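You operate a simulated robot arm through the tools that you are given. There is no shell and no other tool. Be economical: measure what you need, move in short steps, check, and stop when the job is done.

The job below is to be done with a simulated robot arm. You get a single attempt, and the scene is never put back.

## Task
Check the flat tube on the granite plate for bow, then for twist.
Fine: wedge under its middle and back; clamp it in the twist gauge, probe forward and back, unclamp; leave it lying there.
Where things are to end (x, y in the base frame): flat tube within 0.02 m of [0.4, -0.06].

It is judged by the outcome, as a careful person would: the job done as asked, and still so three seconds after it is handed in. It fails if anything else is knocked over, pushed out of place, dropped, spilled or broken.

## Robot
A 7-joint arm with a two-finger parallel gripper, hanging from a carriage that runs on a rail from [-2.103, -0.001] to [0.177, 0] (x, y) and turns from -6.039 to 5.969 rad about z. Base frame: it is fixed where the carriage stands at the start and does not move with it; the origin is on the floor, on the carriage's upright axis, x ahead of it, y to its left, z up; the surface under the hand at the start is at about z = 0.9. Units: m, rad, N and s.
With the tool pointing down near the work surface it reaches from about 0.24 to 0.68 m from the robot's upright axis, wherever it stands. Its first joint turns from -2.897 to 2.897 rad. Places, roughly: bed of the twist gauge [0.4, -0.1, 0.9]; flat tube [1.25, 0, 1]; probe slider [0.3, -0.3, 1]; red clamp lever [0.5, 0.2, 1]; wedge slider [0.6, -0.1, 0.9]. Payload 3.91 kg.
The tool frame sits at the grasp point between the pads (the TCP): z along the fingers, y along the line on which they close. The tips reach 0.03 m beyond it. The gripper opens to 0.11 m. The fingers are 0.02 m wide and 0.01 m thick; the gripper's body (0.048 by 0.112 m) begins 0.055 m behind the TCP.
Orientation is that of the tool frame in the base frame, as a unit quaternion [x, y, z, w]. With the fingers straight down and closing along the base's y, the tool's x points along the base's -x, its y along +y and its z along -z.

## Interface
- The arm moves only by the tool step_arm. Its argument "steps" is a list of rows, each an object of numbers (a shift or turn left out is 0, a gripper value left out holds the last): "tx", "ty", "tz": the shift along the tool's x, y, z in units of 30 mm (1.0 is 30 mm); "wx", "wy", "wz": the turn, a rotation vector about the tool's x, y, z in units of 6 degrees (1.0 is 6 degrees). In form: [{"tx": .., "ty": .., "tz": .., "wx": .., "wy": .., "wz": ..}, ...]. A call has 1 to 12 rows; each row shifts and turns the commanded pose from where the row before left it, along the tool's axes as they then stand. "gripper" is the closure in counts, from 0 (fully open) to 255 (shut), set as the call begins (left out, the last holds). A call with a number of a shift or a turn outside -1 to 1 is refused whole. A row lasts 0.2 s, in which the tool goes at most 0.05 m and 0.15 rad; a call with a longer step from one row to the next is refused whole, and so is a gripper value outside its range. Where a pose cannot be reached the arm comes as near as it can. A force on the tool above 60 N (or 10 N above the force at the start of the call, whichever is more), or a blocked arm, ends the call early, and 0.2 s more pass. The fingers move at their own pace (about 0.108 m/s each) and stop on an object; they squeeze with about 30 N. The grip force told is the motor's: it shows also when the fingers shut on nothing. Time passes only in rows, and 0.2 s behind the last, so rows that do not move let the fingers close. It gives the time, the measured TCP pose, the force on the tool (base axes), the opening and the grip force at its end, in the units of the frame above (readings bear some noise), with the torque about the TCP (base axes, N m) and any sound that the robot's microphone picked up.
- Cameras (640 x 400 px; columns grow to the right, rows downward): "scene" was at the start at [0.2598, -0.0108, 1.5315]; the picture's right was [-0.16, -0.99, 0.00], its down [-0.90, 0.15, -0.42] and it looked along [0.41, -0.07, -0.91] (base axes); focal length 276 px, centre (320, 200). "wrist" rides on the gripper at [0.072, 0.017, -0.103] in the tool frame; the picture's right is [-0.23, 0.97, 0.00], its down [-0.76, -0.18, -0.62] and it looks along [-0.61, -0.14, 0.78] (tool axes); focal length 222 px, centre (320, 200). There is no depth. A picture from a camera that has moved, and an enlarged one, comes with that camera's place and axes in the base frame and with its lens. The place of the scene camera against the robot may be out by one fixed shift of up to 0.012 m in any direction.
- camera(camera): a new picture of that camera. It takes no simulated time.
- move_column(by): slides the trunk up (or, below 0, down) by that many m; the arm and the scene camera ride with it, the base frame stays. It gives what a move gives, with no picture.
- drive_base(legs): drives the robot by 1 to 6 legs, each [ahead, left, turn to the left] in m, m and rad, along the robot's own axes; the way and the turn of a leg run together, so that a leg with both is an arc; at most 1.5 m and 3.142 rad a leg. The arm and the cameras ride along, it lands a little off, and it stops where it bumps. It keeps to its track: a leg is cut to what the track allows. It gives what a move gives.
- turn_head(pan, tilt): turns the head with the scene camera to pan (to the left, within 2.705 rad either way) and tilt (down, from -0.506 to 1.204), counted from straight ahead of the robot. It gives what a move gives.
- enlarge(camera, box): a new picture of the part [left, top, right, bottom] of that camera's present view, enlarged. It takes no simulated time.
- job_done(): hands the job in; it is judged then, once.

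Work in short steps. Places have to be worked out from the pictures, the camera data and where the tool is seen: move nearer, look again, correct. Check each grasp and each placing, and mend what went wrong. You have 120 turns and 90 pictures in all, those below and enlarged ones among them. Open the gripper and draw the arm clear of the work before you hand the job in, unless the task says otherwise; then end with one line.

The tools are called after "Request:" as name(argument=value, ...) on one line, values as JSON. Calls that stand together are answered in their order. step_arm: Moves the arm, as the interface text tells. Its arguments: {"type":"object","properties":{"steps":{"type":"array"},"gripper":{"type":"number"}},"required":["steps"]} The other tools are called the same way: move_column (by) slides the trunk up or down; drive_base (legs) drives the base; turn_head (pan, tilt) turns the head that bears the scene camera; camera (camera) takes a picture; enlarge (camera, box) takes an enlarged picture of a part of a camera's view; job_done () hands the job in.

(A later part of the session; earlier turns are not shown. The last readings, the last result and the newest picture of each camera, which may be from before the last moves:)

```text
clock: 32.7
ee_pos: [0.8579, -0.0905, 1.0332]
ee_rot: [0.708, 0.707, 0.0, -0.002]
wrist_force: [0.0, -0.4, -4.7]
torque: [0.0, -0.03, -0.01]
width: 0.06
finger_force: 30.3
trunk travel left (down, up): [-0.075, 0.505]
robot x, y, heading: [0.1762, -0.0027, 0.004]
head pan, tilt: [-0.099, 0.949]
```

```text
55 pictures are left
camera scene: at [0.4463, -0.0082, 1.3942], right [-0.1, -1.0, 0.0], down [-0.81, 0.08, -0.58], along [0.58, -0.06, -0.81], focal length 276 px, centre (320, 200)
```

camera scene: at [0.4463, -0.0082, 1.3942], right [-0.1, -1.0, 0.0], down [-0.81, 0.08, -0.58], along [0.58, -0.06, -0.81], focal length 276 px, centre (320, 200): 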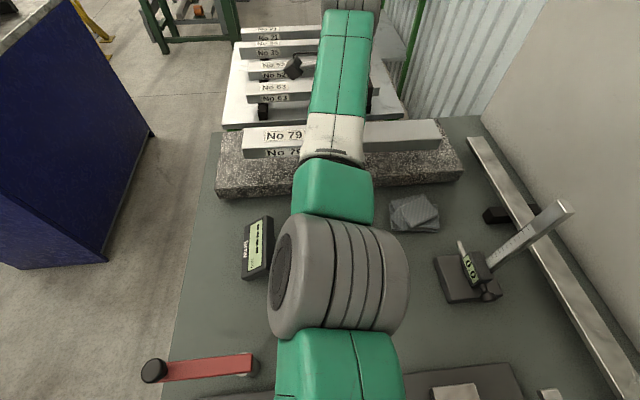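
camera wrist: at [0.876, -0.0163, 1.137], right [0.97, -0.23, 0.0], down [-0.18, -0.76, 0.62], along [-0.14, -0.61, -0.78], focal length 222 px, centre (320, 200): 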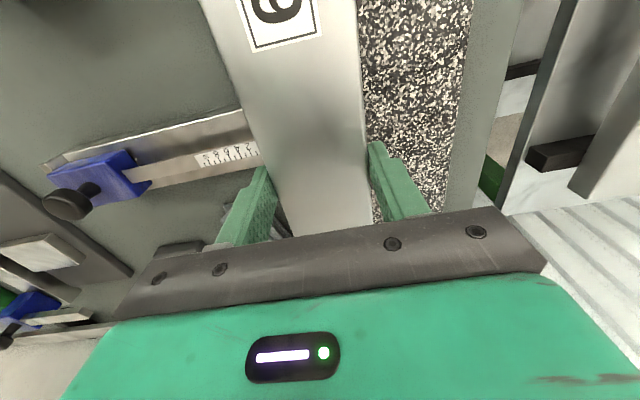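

Tube hangs level and balanced (~0.5 kg). I raise the trunk, retract the arm, and then drive back over the gauge.

Request:
move_column(by=0.2)

Request:
step_arm(steps=[{"ty": -0.8}, {"ty": -0.8}, {"ty": -0.8}, {"ty": -0.8}, {"ty": -0.8}, {"ty": -0.8}, {"ty": -0.8}, {"ty": -0.8}])

Request:
drive_base(legs=[[-0.25, 0, 0]])

Request:
turn_head(pan=-0.15, tilt=1.15)

Request:
camera(camera="scene")

Request:
camera(camera="wrist")

```text
clock: 34.8
ee_pos: [0.8575, -0.0906, 1.2329]
ee_rot: [0.708, 0.707, -0.001, -0.001]
wrist_force: [-0.3, -0.1, -5.5]
torque: [0.0, 0.01, 0.04]
width: 0.06
finger_force: 29.6
trunk travel left (down, up): [-0.275, 0.305]
robot x, y, heading: [0.1713, 0.0023, 0.002]
head pan, tilt: [-0.099, 0.949]
```

```text
clock: 36.6
ee_pos: [0.6652, -0.089, 1.2324]
ee_rot: [0.707, 0.707, -0.001, -0.001]
wrist_force: [-0.2, -0.1, -5.6]
torque: [0.02, 0.01, 0.0]
width: 0.0595
finger_force: 30.1
trunk travel left (down, up): [-0.275, 0.305]
robot x, y, heading: [0.1723, 0.0028, -0.007]
head pan, tilt: [-0.099, 0.949]
```

```text
clock: 38.5
ee_pos: [0.4101, -0.0902, 1.2329]
ee_rot: [0.708, 0.706, -0.001, -0.001]
wrist_force: [0.4, -0.7, -5.5]
torque: [0.01, -0.02, 0.03]
width: 0.0598
finger_force: 30.2
trunk travel left (down, up): [-0.275, 0.305]
robot x, y, heading: [-0.0794, 0.002, -0.006]
head pan, tilt: [-0.099, 0.949]
```

```text
clock: 39.2
ee_pos: [0.4108, -0.0901, 1.232]
ee_rot: [0.709, 0.706, -0.002, -0.001]
wrist_force: [0.2, -1.1, -5.5]
torque: [0.02, 0.0, 0.02]
width: 0.0596
finger_force: 29.8
trunk travel left (down, up): [-0.275, 0.305]
robot x, y, heading: [-0.0793, -0.0016, 0.001]
head pan, tilt: [-0.15, 1.15]
```

```text
54 pictures are left
camera scene: at [0.1782, -0.0109, 1.5809], right [-0.15, -0.99, 0.0], down [-0.9, 0.14, -0.41], along [0.4, -0.06, -0.91], focal length 276 px, centre (320, 200)
```

scene: 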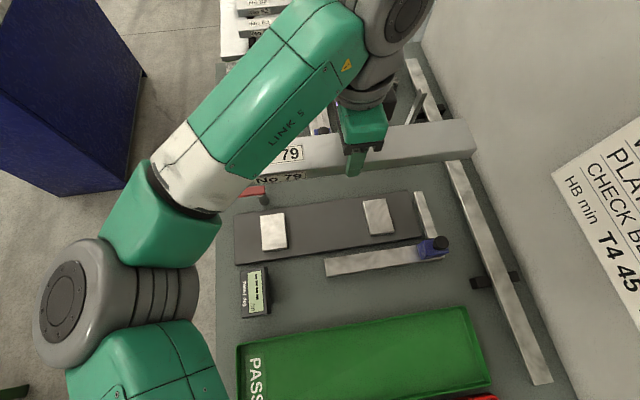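

```text
53 pictures are left
camera wrist: at [0.4293, -0.0171, 1.3367], right [0.97, -0.23, 0.0], down [-0.18, -0.76, 0.62], along [-0.15, -0.61, -0.78], focal length 222 px, centre (320, 200)
```

wrist: 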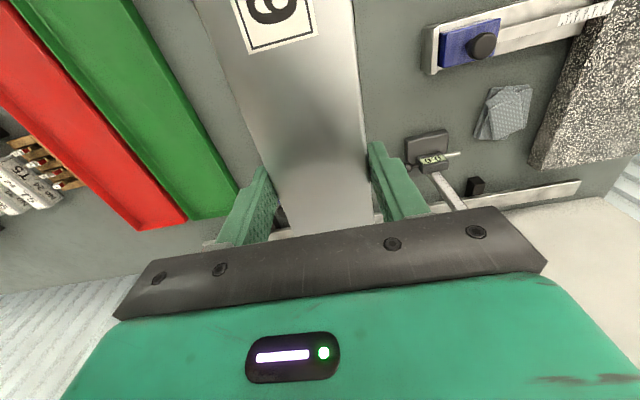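

Good view of the bed. Enlarge for pads, probe, and lever.

Request:
enlarge(camera="scene", box=[210, 165, 490, 335])

```text
2.29 times, centred on (350, 250) of scene
camera zoom: at [0.1782, -0.0109, 1.5809], right [-0.15, -0.99, 0.0], down [-0.9, 0.14, -0.41], along [0.4, -0.06, -0.91], focal length 632 px, centre (251, 86)
```

zoom: 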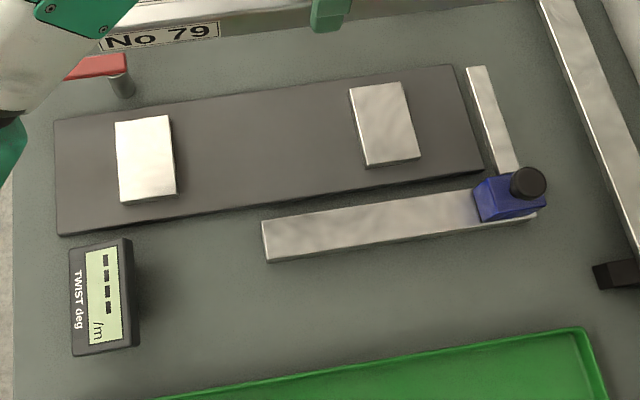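

Pads sit at about (0.397, 0.072) and (0.398, -0.194), midpoint ≈ target. The probe strip at y≈-0.297 and lever post at (0.48,0.09) are clear of the tube. I align above and lower to TCP z≈1.02.

Request:
step_arm(steps=[{"tx": 0.55, "ty": -0.2}, {"tx": 0.55, "ty": -0.2}, {"tz": 1}, {"tz": 1}, {"tz": 1}, {"tz": 1}, {"tz": 1}, {"tz": 1}, {"tz": 0.8}])

Request:
camera(camera="scene")

Request:
camera(camera="wrist")

```text
clock: 41.2
ee_pos: [0.399, -0.0572, 1.0285]
ee_rot: [0.708, 0.706, -0.001, -0.001]
wrist_force: [0.0, 0.0, -5.1]
torque: [0.04, 0.0, -0.01]
width: 0.0594
finger_force: 30.1
trunk travel left (down, up): [-0.275, 0.305]
robot x, y, heading: [-0.0783, 0.0003, 0.002]
head pan, tilt: [-0.15, 1.15]
```

```text
51 pictures are left
camera scene: at [0.1781, -0.011, 1.5809], right [-0.15, -0.99, 0.0], down [-0.9, 0.14, -0.41], along [0.4, -0.06, -0.91], focal length 276 px, centre (320, 200)
```

scene: 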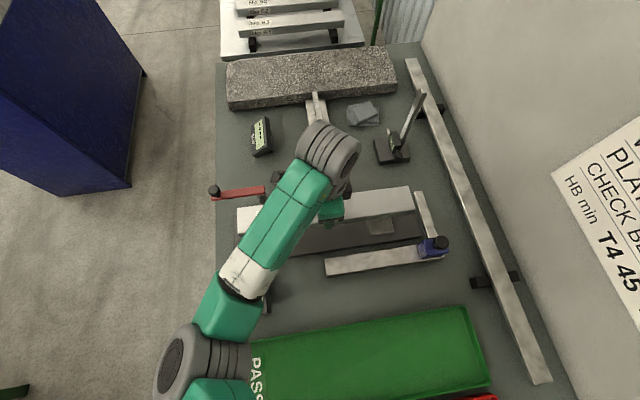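

```text
50 pictures are left
camera wrist: at [0.417, 0.0162, 1.1327], right [0.97, -0.23, 0.0], down [-0.18, -0.76, 0.62], along [-0.15, -0.61, -0.78], focal length 222 px, centre (320, 200)
```

wrist: 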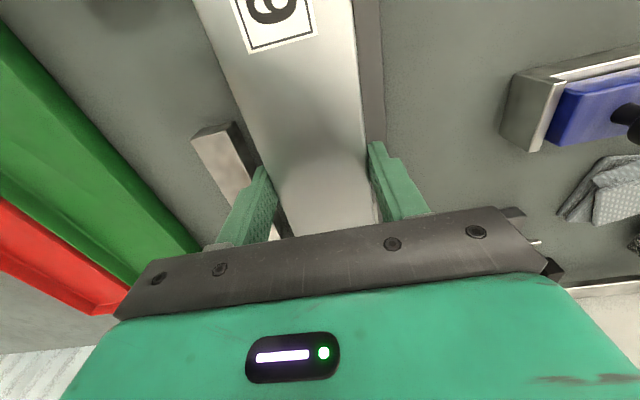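

I enlarge to check the tube ends over the pads.

Request:
enlarge(camera="scene", box=[200, 160, 480, 300])

```text
2.29 times, centred on (340, 230) of scene
camera zoom: at [0.1781, -0.011, 1.5809], right [-0.15, -0.99, 0.0], down [-0.9, 0.14, -0.41], along [0.4, -0.06, -0.91], focal length 632 px, centre (274, 131)
```

zoom: 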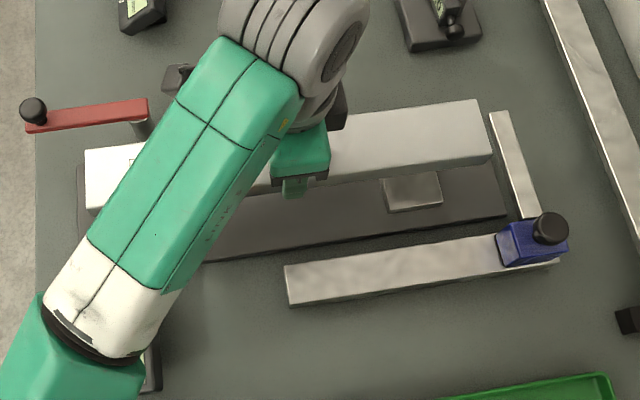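

Tube centred at about (0.401, -0.060). Lowering now, first 45 mm, then small steps until contact.

Request:
step_arm(steps=[{"tz": 0.7}, {"tz": 0.5}, {"tz": 0.3}])

Request:
enlarge(camera="scene", box=[200, 160, 480, 300])

```text
clock: 42.0
ee_pos: [0.3986, -0.057, 0.9837]
ee_rot: [0.709, 0.706, -0.002, -0.001]
wrist_force: [-0.2, -1.2, -5.1]
torque: [0.04, -0.03, 0.0]
width: 0.0598
finger_force: 29.9
trunk travel left (down, up): [-0.275, 0.305]
robot x, y, heading: [-0.078, 0.0006, -0.006]
head pan, tilt: [-0.15, 1.15]
```

```text
2.29 times, centred on (340, 230) of scene
camera zoom: at [0.1781, -0.011, 1.5809], right [-0.15, -0.99, 0.0], down [-0.9, 0.14, -0.41], along [0.4, -0.06, -0.91], focal length 632 px, centre (274, 131)
```

zoom: 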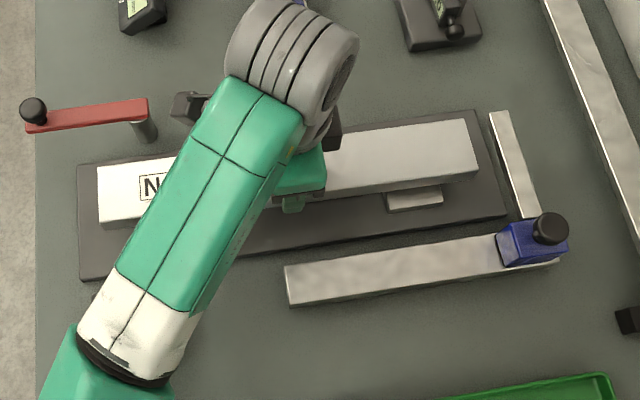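

Still hanging free. Small steps down to contact.

Request:
step_arm(steps=[{"tz": 0.2}, {"tz": 0.15}])

Request:
step_arm(steps=[{"tz": 0.1}, {"tz": 0.1}])

```text
clock: 42.6
ee_pos: [0.3982, -0.0558, 0.9722]
ee_rot: [0.709, 0.705, 0.0, -0.001]
wrist_force: [0.5, 0.4, -5.2]
torque: [0.0, -0.03, 0.0]
width: 0.0597
finger_force: 29.9
trunk travel left (down, up): [-0.275, 0.305]
robot x, y, heading: [-0.0817, -0.0016, -0.001]
head pan, tilt: [-0.15, 1.15]
```

```text
clock: 43.2
ee_pos: [0.3986, -0.0575, 0.9675]
ee_rot: [0.709, 0.705, 0.0, 0.0]
wrist_force: [-8.7, -1.0, 22.2]
torque: [0.0, 0.24, -0.16]
width: 0.0598
finger_force: 30.2
trunk travel left (down, up): [-0.275, 0.305]
robot x, y, heading: [-0.0823, 0.0009, -0.004]
head pan, tilt: [-0.15, 1.15]
```

Contact on the pads (22 N) at z≈0.968. I ease off, open, and lift clear.

Request:
step_arm(steps=[{"tz": -0.07}])

Request:
step_arm(gripper=80, steps=[{"tx": 0}, {"tx": 0}])

Request:
step_arm(steps=[{"tz": -0.5}, {"tz": -1}, {"tz": -1}, {"tz": -1}, {"tz": -1}, {"tz": -1}])

Request:
camera(camera="scene")

Request:
camera(camera="wrist")

```text
clock: 43.6
ee_pos: [0.3986, -0.0579, 0.967]
ee_rot: [0.709, 0.706, 0.0, 0.0]
wrist_force: [-3.2, -1.4, 8.2]
torque: [-0.57, -0.26, -0.45]
width: 0.0599
finger_force: 30.3
trunk travel left (down, up): [-0.275, 0.305]
robot x, y, heading: [-0.0796, -0.0017, -0.005]
head pan, tilt: [-0.15, 1.15]
```

```text
clock: 44.2
ee_pos: [0.3995, -0.0566, 0.9684]
ee_rot: [0.709, 0.705, 0.0, -0.001]
wrist_force: [-0.3, -0.1, 0.1]
torque: [0.01, 0.0, 0.03]
width: 0.0753
finger_force: 0.1
trunk travel left (down, up): [-0.275, 0.305]
robot x, y, heading: [-0.0783, 0.0019, -0.007]
head pan, tilt: [-0.15, 1.15]
```

```text
clock: 45.6
ee_pos: [0.3982, -0.0567, 1.1346]
ee_rot: [0.709, 0.705, -0.001, 0.0]
wrist_force: [-0.3, -0.3, 0.0]
torque: [0.0, 0.01, -0.03]
width: 0.0757
finger_force: 0.1
trunk travel left (down, up): [-0.275, 0.305]
robot x, y, heading: [-0.08, -0.0016, -0.006]
head pan, tilt: [-0.15, 1.15]
```

```text
47 pictures are left
camera scene: at [0.1783, -0.011, 1.5809], right [-0.15, -0.99, 0.0], down [-0.9, 0.14, -0.41], along [0.4, -0.06, -0.91], focal length 276 px, centre (320, 200)
```

scene: 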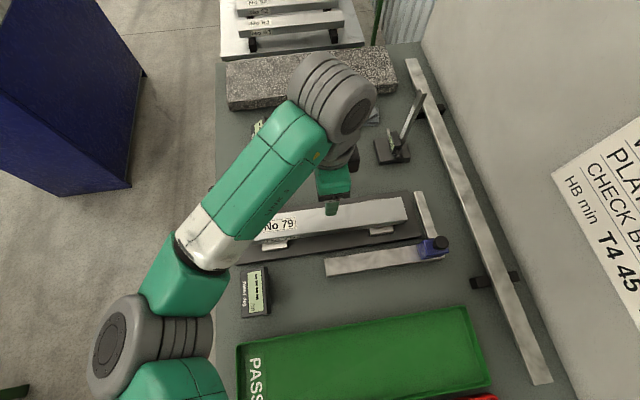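

```text
46 pictures are left
camera wrist: at [0.4158, 0.0162, 1.2393], right [0.97, -0.23, 0.0], down [-0.18, -0.76, 0.62], along [-0.15, -0.61, -0.78], focal length 222 px, centre (320, 200)
```

wrist: 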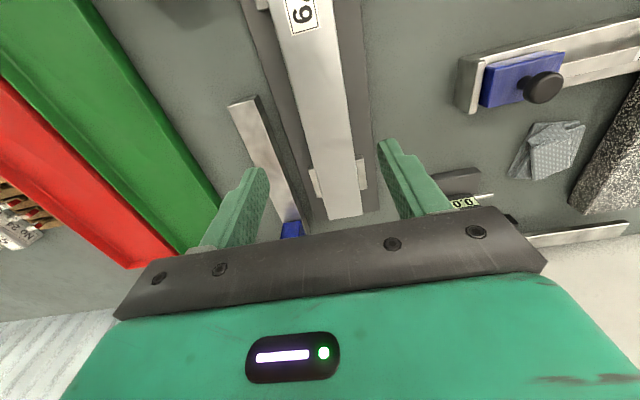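

Tube rests on the pads. Next the red lever: I move the hand over it for a view.

Request:
step_arm(steps=[{"tx": 1, "ty": 0.4}, {"tx": 1, "ty": 0.4}, {"tx": 1, "ty": 0.4}, {"tx": 1, "ty": 0.5}, {"tx": 1, "ty": 0.5}, {"tx": 1, "ty": 0.5}, {"tx": 1}])

Request:
camera(camera="wrist")

Request:
enlarge(camera="scene", box=[200, 160, 480, 300])

```text
clock: 47.2
ee_pos: [0.4816, 0.1535, 1.1334]
ee_rot: [0.709, 0.705, -0.001, 0.0]
wrist_force: [-0.3, 0.8, 0.1]
torque: [-0.07, -0.03, 0.01]
width: 0.0756
finger_force: 0.1
trunk travel left (down, up): [-0.275, 0.305]
robot x, y, heading: [-0.0824, 0.0018, -0.006]
head pan, tilt: [-0.15, 1.15]
```

```text
45 pictures are left
camera wrist: at [0.5004, 0.2269, 1.2377], right [0.97, -0.23, 0.0], down [-0.18, -0.76, 0.62], along [-0.15, -0.61, -0.78], focal length 222 px, centre (320, 200)
```

wrist: 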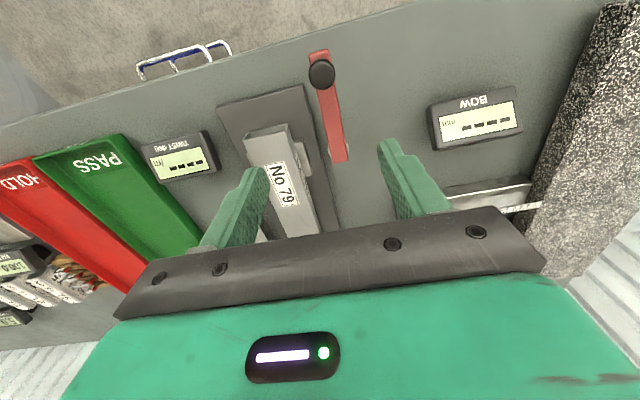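

```text
2.29 times, centred on (340, 230) of scene
camera zoom: at [0.1783, -0.0111, 1.581], right [-0.15, -0.99, 0.0], down [-0.9, 0.14, -0.41], along [0.4, -0.06, -0.91], focal length 632 px, centre (274, 131)
```

zoom: 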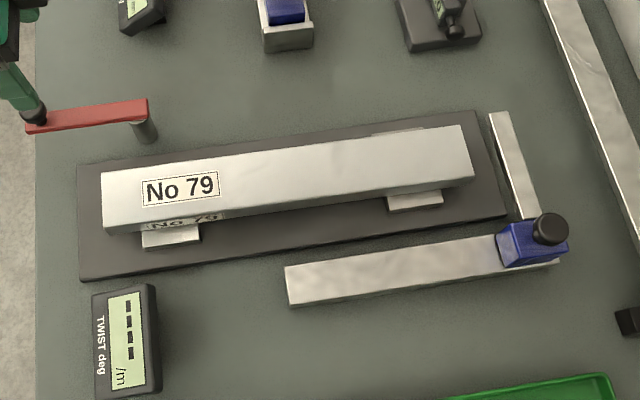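

Lever pivot ≈(0.49, 0.083), knob ≈(0.492, 0.19, ~0.99). I come down above the knob for a closer look.

Request:
step_arm(steps=[{"tx": 0.6, "ty": 0.18, "tz": 0.8}, {"tx": 0.6, "ty": 0.17, "tz": 0.8}, {"tz": 0.8}])

Request:
camera(camera="wrist")

```text
clock: 48.0
ee_pos: [0.4919, 0.191, 1.0631]
ee_rot: [0.708, 0.706, -0.001, 0.0]
wrist_force: [0.1, 0.6, 1.0]
torque: [0.02, -0.01, -0.04]
width: 0.0752
finger_force: 0.1
trunk travel left (down, up): [-0.275, 0.305]
robot x, y, heading: [-0.0822, 0.0011, -0.004]
head pan, tilt: [-0.15, 1.15]
```

```text
43 pictures are left
camera wrist: at [0.5098, 0.2648, 1.1664], right [0.97, -0.23, 0.0], down [-0.18, -0.76, 0.62], along [-0.15, -0.61, -0.78], focal length 222 px, centre (320, 200)
```

wrist: 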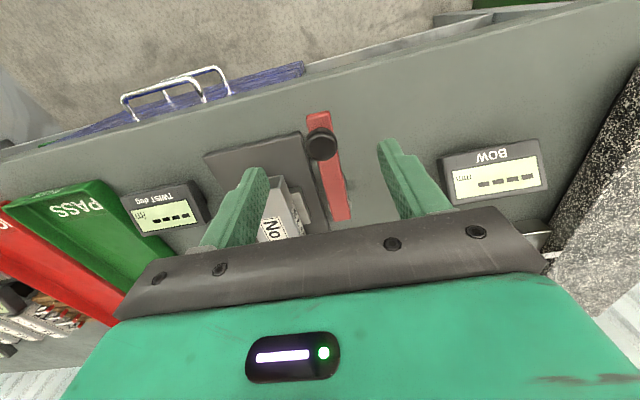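

Knob top triangulates to (0.491, 0.189, 0.993). I lower to TCP z≈1.005 and grip it.

Request:
step_arm(steps=[{"tz": 0.9}, {"tz": 0.7}, {"tz": 0.33}])

Request:
step_arm(gripper=255, steps=[{"tx": 0}, {"tx": 0}, {"tx": 0}])

Request:
camera(camera="wrist")

```text
clock: 48.8
ee_pos: [0.4926, 0.1893, 1.0038]
ee_rot: [0.709, 0.705, 0.0, -0.001]
wrist_force: [-1.1, -0.5, 0.4]
torque: [0.01, 0.02, 0.01]
width: 0.0755
finger_force: 0.0
trunk travel left (down, up): [-0.275, 0.305]
robot x, y, heading: [-0.0811, 0.0006, -0.002]
head pan, tilt: [-0.15, 1.15]
```

```text
clock: 49.6
ee_pos: [0.4921, 0.1884, 1.0042]
ee_rot: [0.708, 0.706, -0.001, -0.001]
wrist_force: [1.3, 0.6, -3.2]
torque: [0.13, -0.21, 0.06]
width: 0.0252
finger_force: 44.3
trunk travel left (down, up): [-0.275, 0.305]
robot x, y, heading: [-0.0826, -0.0005, -0.002]
head pan, tilt: [-0.15, 1.15]
```

```text
42 pictures are left
camera wrist: at [0.51, 0.2615, 1.1087], right [0.97, -0.23, 0.0], down [-0.18, -0.76, 0.62], along [-0.15, -0.61, -0.78], focal length 222 px, centre (320, 200)
```

wrist: 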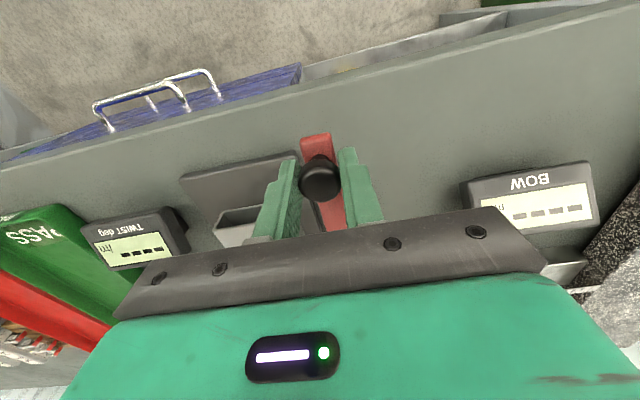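

Knob gripped. I swing the lever counter-clockwise (toward -x, over the tube) about its pivot, rotating the hand along; first 18°.

Request:
step_arm(steps=[{"tx": -0.019, "ty": -0.36, "wz": -1}, {"tx": -0.019, "ty": -0.36, "wz": -1}, {"tx": -0.019, "ty": -0.36, "wz": -1}])

Request:
camera(camera="wrist")

```text
clock: 50.4
ee_pos: [0.459, 0.1825, 1.0036]
ee_rot: [0.59, 0.808, -0.001, -0.001]
wrist_force: [2.9, -0.3, -12.2]
torque: [-0.17, -0.48, 0.21]
width: 0.0259
finger_force: 44.7
trunk travel left (down, up): [-0.275, 0.305]
robot x, y, heading: [-0.0768, 0.0027, -0.003]
head pan, tilt: [-0.15, 1.15]
```

```text
41 pictures are left
camera wrist: at [0.4541, 0.258, 1.1088], right [1.0, 0.08, 0.0], down [0.07, -0.78, 0.62], along [0.05, -0.62, -0.78], focal length 222 px, centre (320, 200)
```

wrist: 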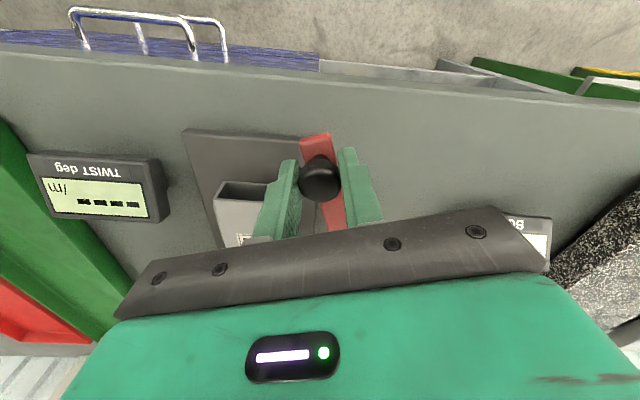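

Lever swings freely. Continue the arc 6 more rows.

Request:
step_arm(steps=[{"tx": -0.019, "ty": -0.36, "wz": -1}, {"tx": -0.019, "ty": -0.36, "wz": -1}, {"tx": -0.019, "ty": -0.36, "wz": -1}])

Request:
step_arm(steps=[{"tx": -0.019, "ty": -0.36, "wz": -1}, {"tx": -0.019, "ty": -0.36, "wz": -1}, {"tx": -0.019, "ty": -0.36, "wz": -1}])

Request:
camera(camera="scene")

```text
clock: 51.2
ee_pos: [0.4297, 0.1678, 1.0042]
ee_rot: [0.456, 0.89, 0.0, -0.002]
wrist_force: [3.5, -2.7, -8.3]
torque: [0.3, -0.35, 0.14]
width: 0.0254
finger_force: 44.8
trunk travel left (down, up): [-0.275, 0.305]
robot x, y, heading: [-0.0824, -0.0036, -0.004]
head pan, tilt: [-0.15, 1.15]
```

```text
clock: 52.0
ee_pos: [0.41, 0.1451, 1.0047]
ee_rot: [0.31, 0.951, -0.001, 0.0]
wrist_force: [7.6, -6.0, -9.6]
torque: [0.38, -0.01, -0.13]
width: 0.0253
finger_force: 45.1
trunk travel left (down, up): [-0.275, 0.305]
robot x, y, heading: [-0.0811, 0.0009, -0.004]
head pan, tilt: [-0.15, 1.15]
```

```text
40 pictures are left
camera scene: at [0.1787, -0.0117, 1.5811], right [-0.15, -0.99, 0.0], down [-0.9, 0.14, -0.41], along [0.4, -0.06, -0.91], focal length 276 px, centre (320, 200)
```

scene: 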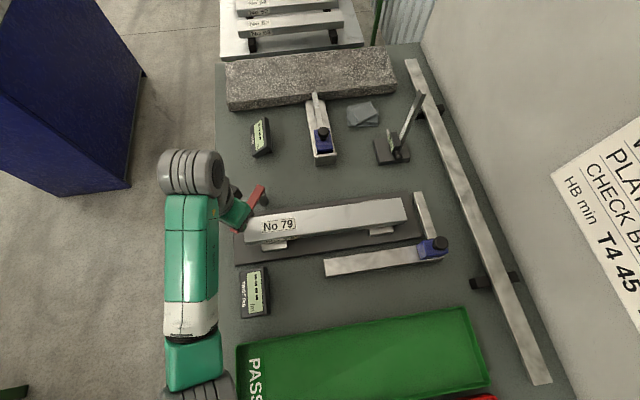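

The arc fits r≈0.105; a slight inward pull, so I bias inward by ~2 mm and go on.

Request:
step_arm(steps=[{"tx": -0.05, "ty": -0.36, "wz": -1}, {"tx": -0.04, "ty": -0.36, "wz": -1}, {"tx": -0.03, "ty": -0.36, "wz": -1}])

Request:
step_arm(steps=[{"tx": -0.02, "ty": -0.35, "wz": -1}, {"tx": -0.02, "ty": -0.35, "wz": -1}])

Request:
enlarge(camera="scene", box=[200, 160, 480, 320])

```text
clock: 52.8
ee_pos: [0.3955, 0.1139, 1.0053]
ee_rot: [0.158, 0.987, -0.001, -0.001]
wrist_force: [16.3, -2.3, -25.9]
torque: [0.03, -0.32, 0.15]
width: 0.0256
finger_force: 45.4
trunk travel left (down, up): [-0.275, 0.305]
robot x, y, heading: [-0.0816, -0.0017, -0.001]
head pan, tilt: [-0.15, 1.15]
```

```text
clock: 53.4
ee_pos: [0.392, 0.0932, 1.0051]
ee_rot: [0.053, 0.999, 0.0, 0.001]
wrist_force: [22.2, -3.8, -28.6]
torque: [0.3, 0.04, -0.17]
width: 0.0255
finger_force: 44.6
trunk travel left (down, up): [-0.275, 0.305]
robot x, y, heading: [-0.0784, -0.0015, -0.005]
head pan, tilt: [-0.15, 1.15]
```

```text
2.29 times, centred on (340, 240) of scene
camera zoom: at [0.1795, -0.0115, 1.5813], right [-0.15, -0.99, 0.0], down [-0.9, 0.14, -0.41], along [0.4, -0.06, -0.91], focal length 632 px, centre (274, 109)
```

zoom: 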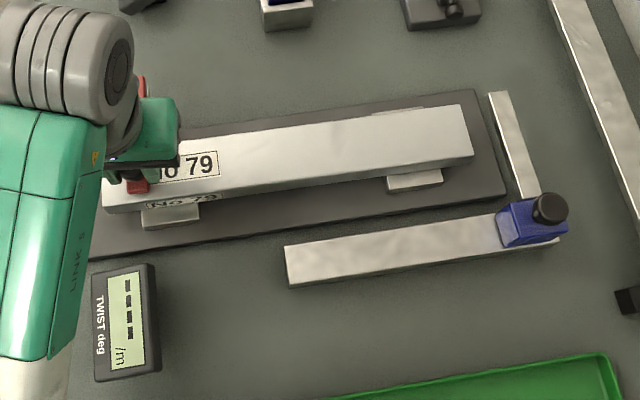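

Lever is over the tube. I relieve the radial and downward load and continue past 84° to find the stop.

Request:
step_arm(steps=[{"tx": -0.1, "tz": 0.07}, {"tx": -0.02, "ty": -0.33, "wz": -1}])

Request:
step_arm(steps=[{"tx": -0.02, "ty": -0.3, "wz": -1}])

Request:
camera(camera="wrist")

```text
clock: 54.0
ee_pos: [0.3938, 0.0873, 1.0051]
ee_rot: [0.0, 1.0, 0.001, -0.001]
wrist_force: [-12.7, 0.3, 30.2]
torque: [-0.15, 0.37, -0.25]
width: 0.0258
finger_force: 45.0
trunk travel left (down, up): [-0.275, 0.305]
robot x, y, heading: [-0.0797, 0.0011, -0.006]
head pan, tilt: [-0.15, 1.15]
```

```text
clock: 54.4
ee_pos: [0.3948, 0.0861, 1.0049]
ee_rot: [-0.055, 0.998, 0.004, -0.001]
wrist_force: [-5.3, 30.5, 23.4]
torque: [0.06, 0.31, -0.08]
width: 0.0254
finger_force: 44.9
trunk travel left (down, up): [-0.275, 0.305]
robot x, y, heading: [-0.0835, -0.0032, -0.005]
head pan, tilt: [-0.15, 1.15]
```

```text
38 pictures are left
camera wrist: at [0.3208, 0.0945, 1.1085], right [0.12, 0.99, 0.01], down [0.78, -0.1, 0.62], along [0.62, -0.07, -0.78], focal length 222 px, centre (320, 200)
```

wrist: 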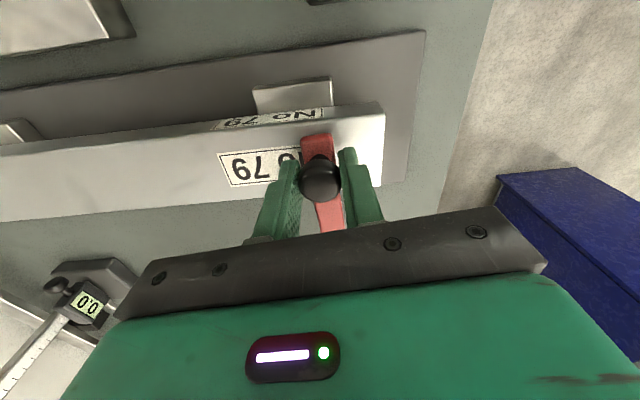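

The lever hits its stop at ~90° (30 N resisting): clamped across the tube. I release and lift, then check.

Request:
step_arm(gripper=80, steps=[{"tx": 0}, {"tx": 0}, {"tz": -0.7}, {"tz": -1}, {"tz": -1}, {"tz": -1}])

Request:
step_arm(steps=[{"wz": 1, "ty": -1}, {"ty": -1, "tx": 0.3}, {"ty": -1, "tx": 0.3}, {"ty": -1, "tx": 0.3}, {"ty": -1, "tx": 0.3}, {"ty": -1, "tx": 0.3}, {"ty": -1, "tx": 0.3}, {"ty": -1, "tx": 0.3}, {"ty": -1, "tx": 0.3}, {"ty": -1, "tx": 0.3}, {"ty": -1, "tx": 0.3}])

Request:
camera(camera="wrist")

Request:
camera(camera="scene")

```text
clock: 55.8
ee_pos: [0.3928, 0.0775, 1.1131]
ee_rot: [-0.05, 0.999, 0.0, -0.002]
wrist_force: [0.0, 0.6, -0.1]
torque: [0.02, 0.0, 0.0]
width: 0.0755
finger_force: 0.0
trunk travel left (down, up): [-0.275, 0.305]
robot x, y, heading: [-0.0774, 0.0023, -0.001]
head pan, tilt: [-0.15, 1.15]
```

```text
clock: 58.2
ee_pos: [0.304, -0.2511, 1.1155]
ee_rot: [0.003, 1.0, 0.0, -0.001]
wrist_force: [0.3, 0.0, -0.6]
torque: [-0.02, 0.01, 0.0]
width: 0.0755
finger_force: 0.0
trunk travel left (down, up): [-0.275, 0.305]
robot x, y, heading: [-0.0775, -0.0009, -0.002]
head pan, tilt: [-0.15, 1.15]
```

```text
37 pictures are left
camera wrist: at [0.2327, -0.2342, 1.2194], right [0.23, 0.97, 0.0], down [0.76, -0.18, 0.62], along [0.6, -0.14, -0.78], focal length 222 px, centre (320, 200)
```

wrist: 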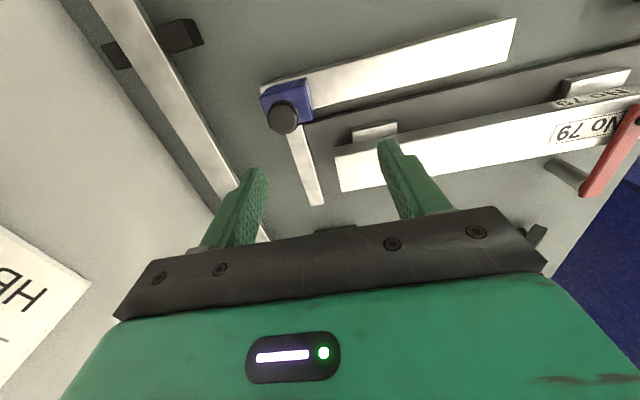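

```text
36 pictures are left
camera scene: at [0.1783, -0.0108, 1.581], right [-0.15, -0.99, 0.0], down [-0.9, 0.14, -0.41], along [0.4, -0.06, -0.91], focal length 276 px, centre (320, 200)
```

scene: 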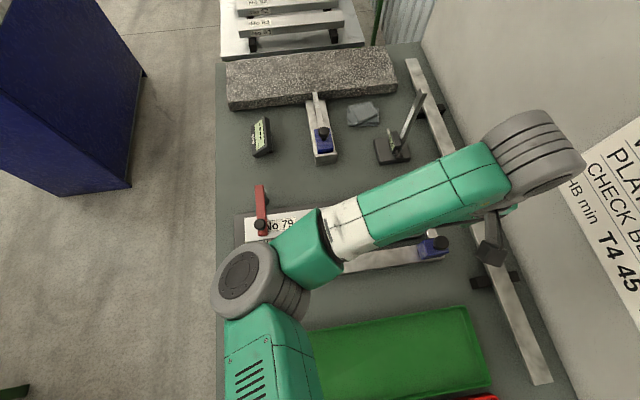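

Lever stays clamped over the tube. A closer look at the probe slider.

Request:
enlarge(camera="wrist", box=[200, 40, 440, 220])

```text
2.22 times, centred on (320, 130) of wrist
camera zoom: at [0.2327, -0.2342, 1.2194], right [0.23, 0.97, 0.0], down [0.76, -0.18, 0.62], along [0.6, -0.14, -0.78], focal length 494 px, centre (320, 356)
```

zoom: 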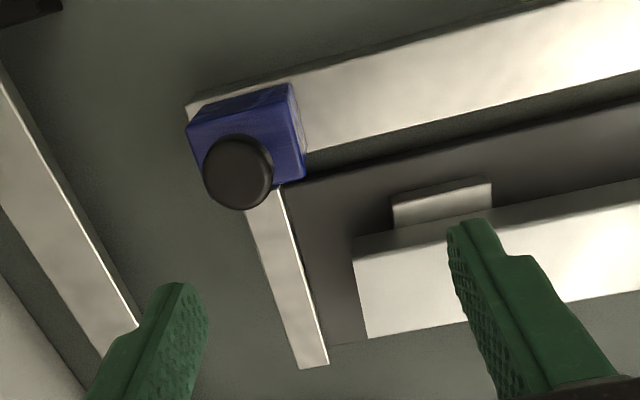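

The probe strip sits above tube height (z≈0.99), so the slider sweeps it along the tube. I move above the knob to pin down its height.

Request:
step_arm(steps=[{"tx": 0.4, "ty": -0.5, "tz": 0.5}, {"ty": -0.5, "tz": 0.4}])

Request:
camera(camera="wrist")

```text
clock: 58.8
ee_pos: [0.2914, -0.2827, 1.089]
ee_rot: [0.003, 1.0, 0.0, -0.001]
wrist_force: [-0.6, 0.3, 0.0]
torque: [-0.04, 0.01, 0.0]
width: 0.0759
finger_force: 0.2
trunk travel left (down, up): [-0.275, 0.305]
robot x, y, heading: [-0.0794, -0.0017, -0.006]
head pan, tilt: [-0.15, 1.15]
```

```text
34 pictures are left
camera wrist: at [0.2203, -0.2651, 1.192], right [0.23, 0.97, 0.0], down [0.76, -0.18, 0.62], along [0.6, -0.14, -0.78], focal length 222 px, centre (320, 200)
```

wrist: 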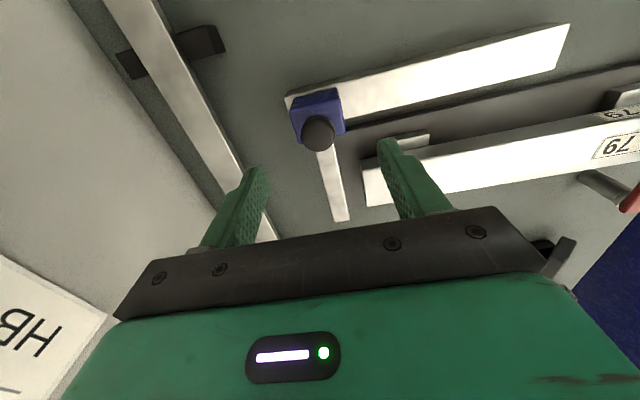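

Knob top ≈(0.290, -0.283, 1.012). Lower to TCP z≈1.017 and grip.

Request:
step_arm(steps=[{"tz": 1}, {"tz": 0.8}, {"tz": 0.6}])

Request:
camera(camera="wrist")

```text
clock: 59.6
ee_pos: [0.2923, -0.2836, 1.0155]
ee_rot: [0.002, 1.0, 0.0, -0.001]
wrist_force: [0.9, 0.4, 0.5]
torque: [0.02, 0.0, -0.03]
width: 0.0754
finger_force: 0.1
trunk travel left (down, up): [-0.275, 0.305]
robot x, y, heading: [-0.0821, 0.0005, -0.006]
head pan, tilt: [-0.15, 1.15]
```

```text
33 pictures are left
camera wrist: at [0.2206, -0.2652, 1.1189], right [0.23, 0.97, 0.0], down [0.76, -0.18, 0.62], along [0.6, -0.14, -0.78], focal length 222 px, centre (320, 200)
```

wrist: 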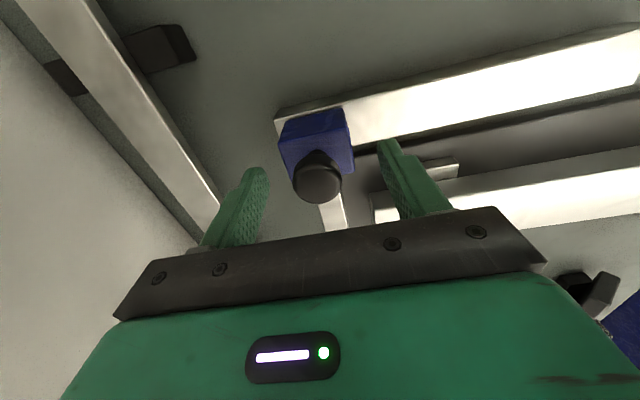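

Centred; close on the knob and then slide +y in steps.

Request:
step_arm(gripper=255, steps=[{"tx": 0}, {"tx": 0}, {"tx": 0}])

Request:
step_arm(steps=[{"ty": 0.4}, {"ty": 0.4}, {"ty": 0.4}])

Request:
camera(camera="wrist")

Request:
enlarge(camera="scene", box=[210, 180, 490, 340])

```text
clock: 60.4
ee_pos: [0.2914, -0.2831, 1.0138]
ee_rot: [0.002, 1.0, 0.0, 0.0]
wrist_force: [0.5, -0.8, -5.3]
torque: [-0.07, -0.21, 0.13]
width: 0.0291
finger_force: 45.4
trunk travel left (down, up): [-0.275, 0.305]
robot x, y, heading: [-0.0775, 0.0034, -0.003]
head pan, tilt: [-0.15, 1.15]
```

```text
clock: 61.2
ee_pos: [0.2918, -0.2481, 1.0141]
ee_rot: [0.004, 1.0, 0.001, -0.002]
wrist_force: [-4.9, 0.4, 6.3]
torque: [-0.21, -0.14, 0.04]
width: 0.029
finger_force: 45.6
trunk travel left (down, up): [-0.275, 0.305]
robot x, y, heading: [-0.084, 0.0014, -0.008]
head pan, tilt: [-0.15, 1.15]
```

```text
32 pictures are left
camera wrist: at [0.2205, -0.2289, 1.1189], right [0.23, 0.97, 0.0], down [0.76, -0.18, 0.62], along [0.6, -0.15, -0.78], focal length 222 px, centre (320, 200)
```

wrist: 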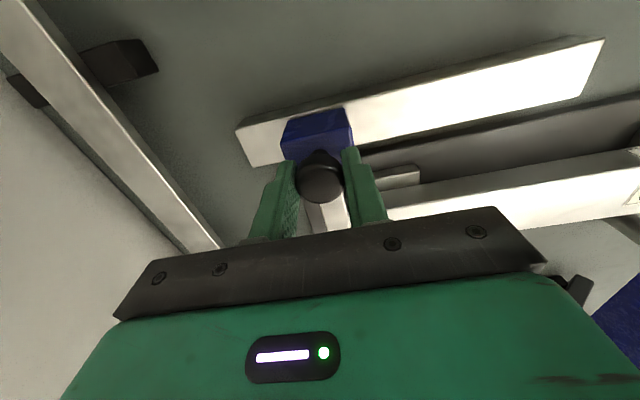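

```text
2.29 times, centred on (350, 260) of scene
camera zoom: at [0.178, -0.0111, 1.5811], right [-0.15, -0.99, 0.0], down [-0.9, 0.14, -0.41], along [0.4, -0.06, -0.91], focal length 632 px, centre (251, 63)
```

zoom: 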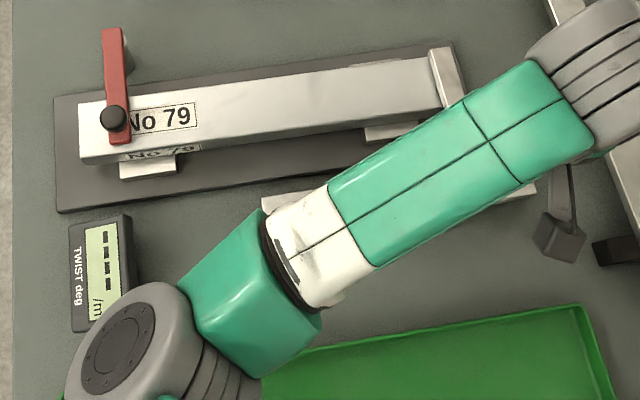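

Slides freely and the strip passes over the tube. Continue, watching the TWIST display.

Request:
step_arm(steps=[{"ty": 0.4}, {"ty": 0.4}, {"ty": 0.4}])

Request:
step_arm(steps=[{"ty": 0.4}, {"ty": 0.4}, {"ty": 0.4}])

Request:
enlarge(camera="scene", box=[210, 180, 490, 340])

```text
clock: 62.0
ee_pos: [0.2929, -0.2113, 1.0136]
ee_rot: [0.002, 1.0, 0.0, -0.002]
wrist_force: [-12.3, 1.7, 22.1]
torque: [-0.14, -0.12, -0.06]
width: 0.0289
finger_force: 45.1
trunk travel left (down, up): [-0.275, 0.305]
robot x, y, heading: [-0.0788, 0.0007, -0.003]
head pan, tilt: [-0.15, 1.15]
```

```text
clock: 62.8
ee_pos: [0.2909, -0.184, 1.0147]
ee_rot: [0.004, 1.0, -0.006, -0.001]
wrist_force: [-1.7, -38.7, -7.7]
torque: [-0.14, -0.03, 0.21]
width: 0.0294
finger_force: 44.8
trunk travel left (down, up): [-0.275, 0.305]
robot x, y, heading: [-0.0814, 0.0008, -0.008]
head pan, tilt: [-0.15, 1.15]
```

```text
2.29 times, centred on (350, 260) of scene
camera zoom: at [0.1781, -0.015, 1.5804], right [-0.15, -0.99, 0.01], down [-0.9, 0.14, -0.41], along [0.4, -0.07, -0.91], focal length 632 px, centre (251, 63)
```

zoom: 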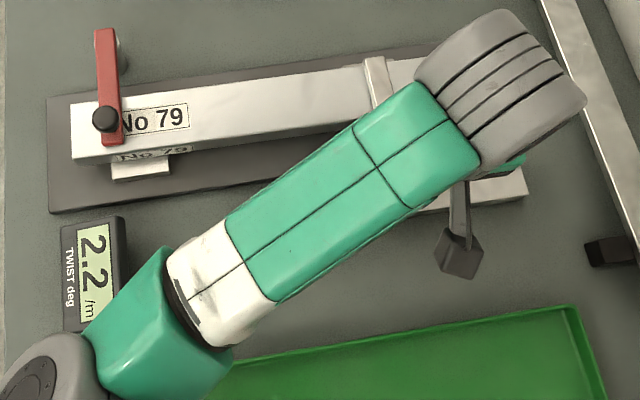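

TWIST reads 2.2 deg/m and the slider met its stop. Now slide it back to y≈-0.283.

Request:
step_arm(steps=[{"ty": -0.4}, {"ty": -0.4}, {"ty": -0.4}, {"ty": -0.4}, {"ty": -0.4}, {"ty": -0.4}, {"ty": -0.4}, {"ty": -0.4}, {"ty": -0.4}, {"ty": -0.05}])

Request:
enlarge(camera="scene", box=[210, 180, 490, 340])

Request:
camera(camera="wrist")

```text
clock: 65.0
ee_pos: [0.2924, -0.2821, 1.0149]
ee_rot: [0.003, 1.0, 0.0, -0.002]
wrist_force: [-4.5, 0.3, -8.2]
torque: [0.14, 0.17, 0.08]
width: 0.0292
finger_force: 45.0
trunk travel left (down, up): [-0.275, 0.305]
robot x, y, heading: [-0.0797, -0.001, -0.004]
head pan, tilt: [-0.15, 1.15]
```

```text
2.29 times, centred on (350, 260) of scene
camera zoom: at [0.1777, -0.0108, 1.5807], right [-0.15, -0.99, 0.0], down [-0.9, 0.14, -0.41], along [0.4, -0.06, -0.91], focal length 632 px, centre (251, 63)
```

zoom: 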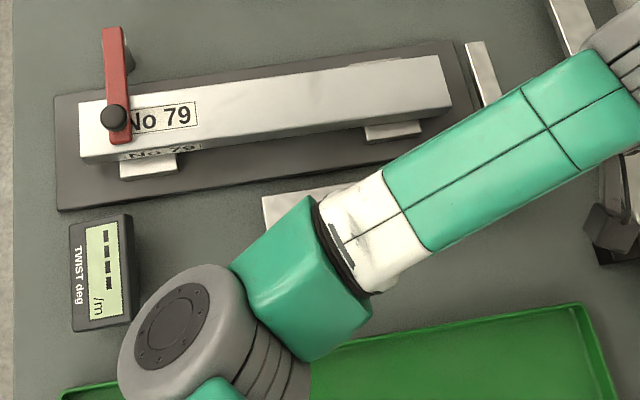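

```text
28 pictures are left
camera wrist: at [0.2207, -0.2657, 1.1188], right [0.23, 0.97, 0.0], down [0.76, -0.18, 0.62], along [0.6, -0.14, -0.78], focal length 222 px, centre (320, 200)
```

wrist: 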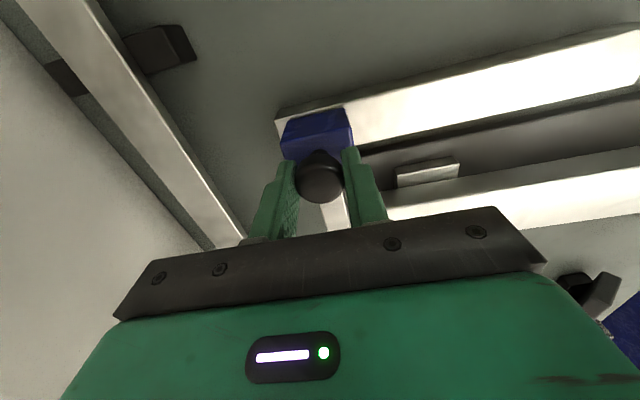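

Probe is home. Release, lift, and travel back to above the lever knob.

Request:
step_arm(gripper=80, steps=[{"tx": 0}, {"tx": 0}, {"tz": -0.7}, {"tz": -1}, {"tz": -1}, {"tz": -1}])

Request:
step_arm(steps=[{"ty": 1, "tx": -0.3}, {"ty": 1, "tx": -0.3}, {"ty": 1, "tx": -0.3}, {"ty": 1, "tx": -0.3}, {"ty": 1, "tx": -0.3}, {"ty": 1, "tx": -0.3}, {"ty": 1, "tx": -0.3}, {"ty": 1, "tx": -0.3}, {"ty": 1, "tx": -0.3}, {"ty": 1, "tx": -0.3}, {"ty": 1, "tx": -0.3}, {"ty": 1, "tx": 0}])

Request:
camera(camera="wrist")

```text
clock: 66.4
ee_pos: [0.2933, -0.2836, 1.1262]
ee_rot: [0.003, 1.0, 0.001, -0.002]
wrist_force: [0.3, 0.7, 0.5]
torque: [0.03, 0.0, 0.02]
width: 0.0753
finger_force: 0.0
trunk travel left (down, up): [-0.275, 0.305]
robot x, y, heading: [-0.0818, -0.0036, 0.001]
head pan, tilt: [-0.15, 1.15]
```

```text
clock: 69.0
ee_pos: [0.3946, 0.077, 1.1248]
ee_rot: [0.003, 1.0, 0.0, 0.0]
wrist_force: [-0.3, -0.6, 0.4]
torque: [0.03, -0.03, 0.02]
width: 0.0758
finger_force: 0.1
trunk travel left (down, up): [-0.275, 0.305]
robot x, y, heading: [-0.0804, 0.0026, -0.005]
head pan, tilt: [-0.15, 1.15]
```

```text
27 pictures are left
camera wrist: at [0.3239, 0.0934, 1.2292], right [0.23, 0.97, 0.0], down [0.76, -0.18, 0.62], along [0.6, -0.14, -0.78], focal length 222 px, centre (320, 200)
```

wrist: 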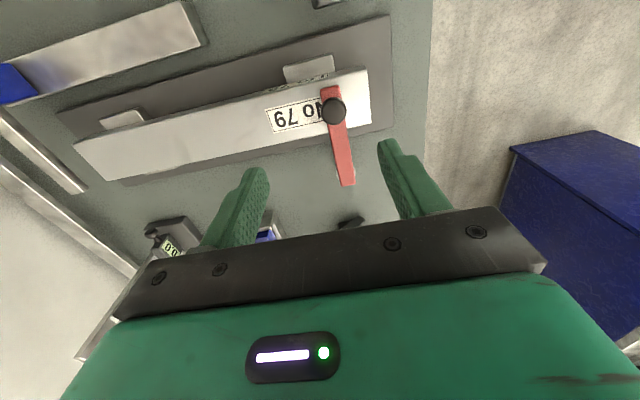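

Knob at about (0.394, 0.090). Align and lower to grip.

Request:
step_arm(steps=[{"ty": 0.4}, {"tz": 1}, {"tz": 1}, {"tz": 1}, {"tz": 0.6}, {"tz": 0.35}])

Request:
step_arm(gripper=255, steps=[{"tx": 0}, {"tx": 0}, {"tx": 0}])

Request:
camera(camera="wrist")

```text
clock: 70.4
ee_pos: [0.3941, 0.0873, 1.0069]
ee_rot: [0.003, 1.0, 0.0, -0.001]
wrist_force: [-0.1, 0.4, 0.1]
torque: [-0.01, -0.02, 0.0]
width: 0.0753
finger_force: 0.0
trunk travel left (down, up): [-0.275, 0.305]
robot x, y, heading: [-0.0809, -0.0035, -0.007]
head pan, tilt: [-0.15, 1.15]
```

```text
clock: 71.2
ee_pos: [0.3933, 0.0874, 1.0056]
ee_rot: [0.003, 1.0, 0.001, -0.001]
wrist_force: [0.2, 0.2, -2.3]
torque: [-0.25, 0.04, 0.01]
width: 0.0255
finger_force: 45.2
trunk travel left (down, up): [-0.275, 0.305]
robot x, y, heading: [-0.0826, 0.0007, -0.008]
head pan, tilt: [-0.15, 1.15]
```

```text
26 pictures are left
camera wrist: at [0.3221, 0.1056, 1.1104], right [0.23, 0.97, 0.0], down [0.76, -0.18, 0.62], along [0.6, -0.14, -0.78], focal length 222 px, centre (320, 200)
```

wrist: 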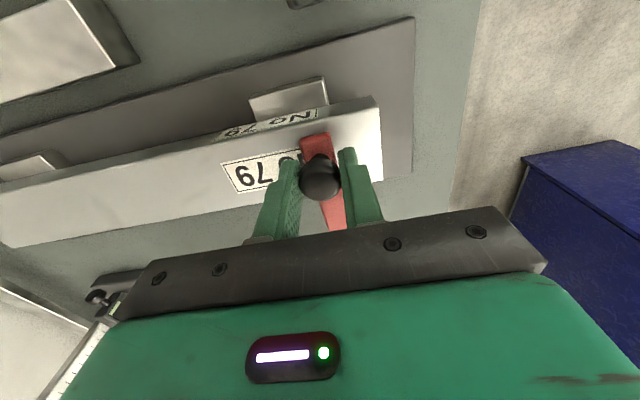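

Reverse the arc: swing the lever clockwise 90° back (r=0.10).

Request:
step_arm(steps=[{"tx": -0.018, "ty": 0.349, "wz": 1}, {"tx": -0.018, "ty": 0.349, "wz": 1}, {"tx": -0.018, "ty": 0.349, "wz": 1}, {"tx": -0.018, "ty": 0.349, "wz": 1}])

Request:
step_arm(steps=[{"tx": -0.018, "ty": 0.349, "wz": 1}, {"tx": -0.018, "ty": 0.349, "wz": 1}, {"tx": -0.018, "ty": 0.349, "wz": 1}, {"tx": -0.018, "ty": 0.349, "wz": 1}, {"tx": -0.018, "ty": 0.349, "wz": 1}])

Request:
step_arm(steps=[{"tx": -0.018, "ty": 0.349, "wz": 1}, {"tx": -0.018, "ty": 0.349, "wz": 1}, {"tx": -0.018, "ty": 0.349, "wz": 1}, {"tx": -0.018, "ty": 0.349, "wz": 1}])

```text
clock: 72.2
ee_pos: [0.4006, 0.1288, 1.007]
ee_rot: [0.212, 0.977, 0.0, -0.003]
wrist_force: [-6.5, -0.6, -3.4]
torque: [0.24, 0.62, -0.26]
width: 0.0257
finger_force: 44.6
trunk travel left (down, up): [-0.275, 0.305]
robot x, y, heading: [-0.082, 0.002, -0.002]
head pan, tilt: [-0.15, 1.15]
```

```text
clock: 73.4
ee_pos: [0.4342, 0.169, 1.0053]
ee_rot: [0.457, 0.889, 0.0, -0.002]
wrist_force: [-5.1, 6.3, -4.3]
torque: [0.12, -0.12, -0.12]
width: 0.0253
finger_force: 44.9
trunk travel left (down, up): [-0.275, 0.305]
robot x, y, heading: [-0.0793, -0.0017, -0.004]
head pan, tilt: [-0.15, 1.15]
```

```text
clock: 74.4
ee_pos: [0.4732, 0.1864, 1.0064]
ee_rot: [0.632, 0.775, -0.001, -0.001]
wrist_force: [-2.6, 6.0, -6.3]
torque: [0.87, 0.13, -0.11]
width: 0.0256
finger_force: 45.0
trunk travel left (down, up): [-0.275, 0.305]
robot x, y, heading: [-0.081, -0.0011, -0.003]
head pan, tilt: [-0.15, 1.15]
```

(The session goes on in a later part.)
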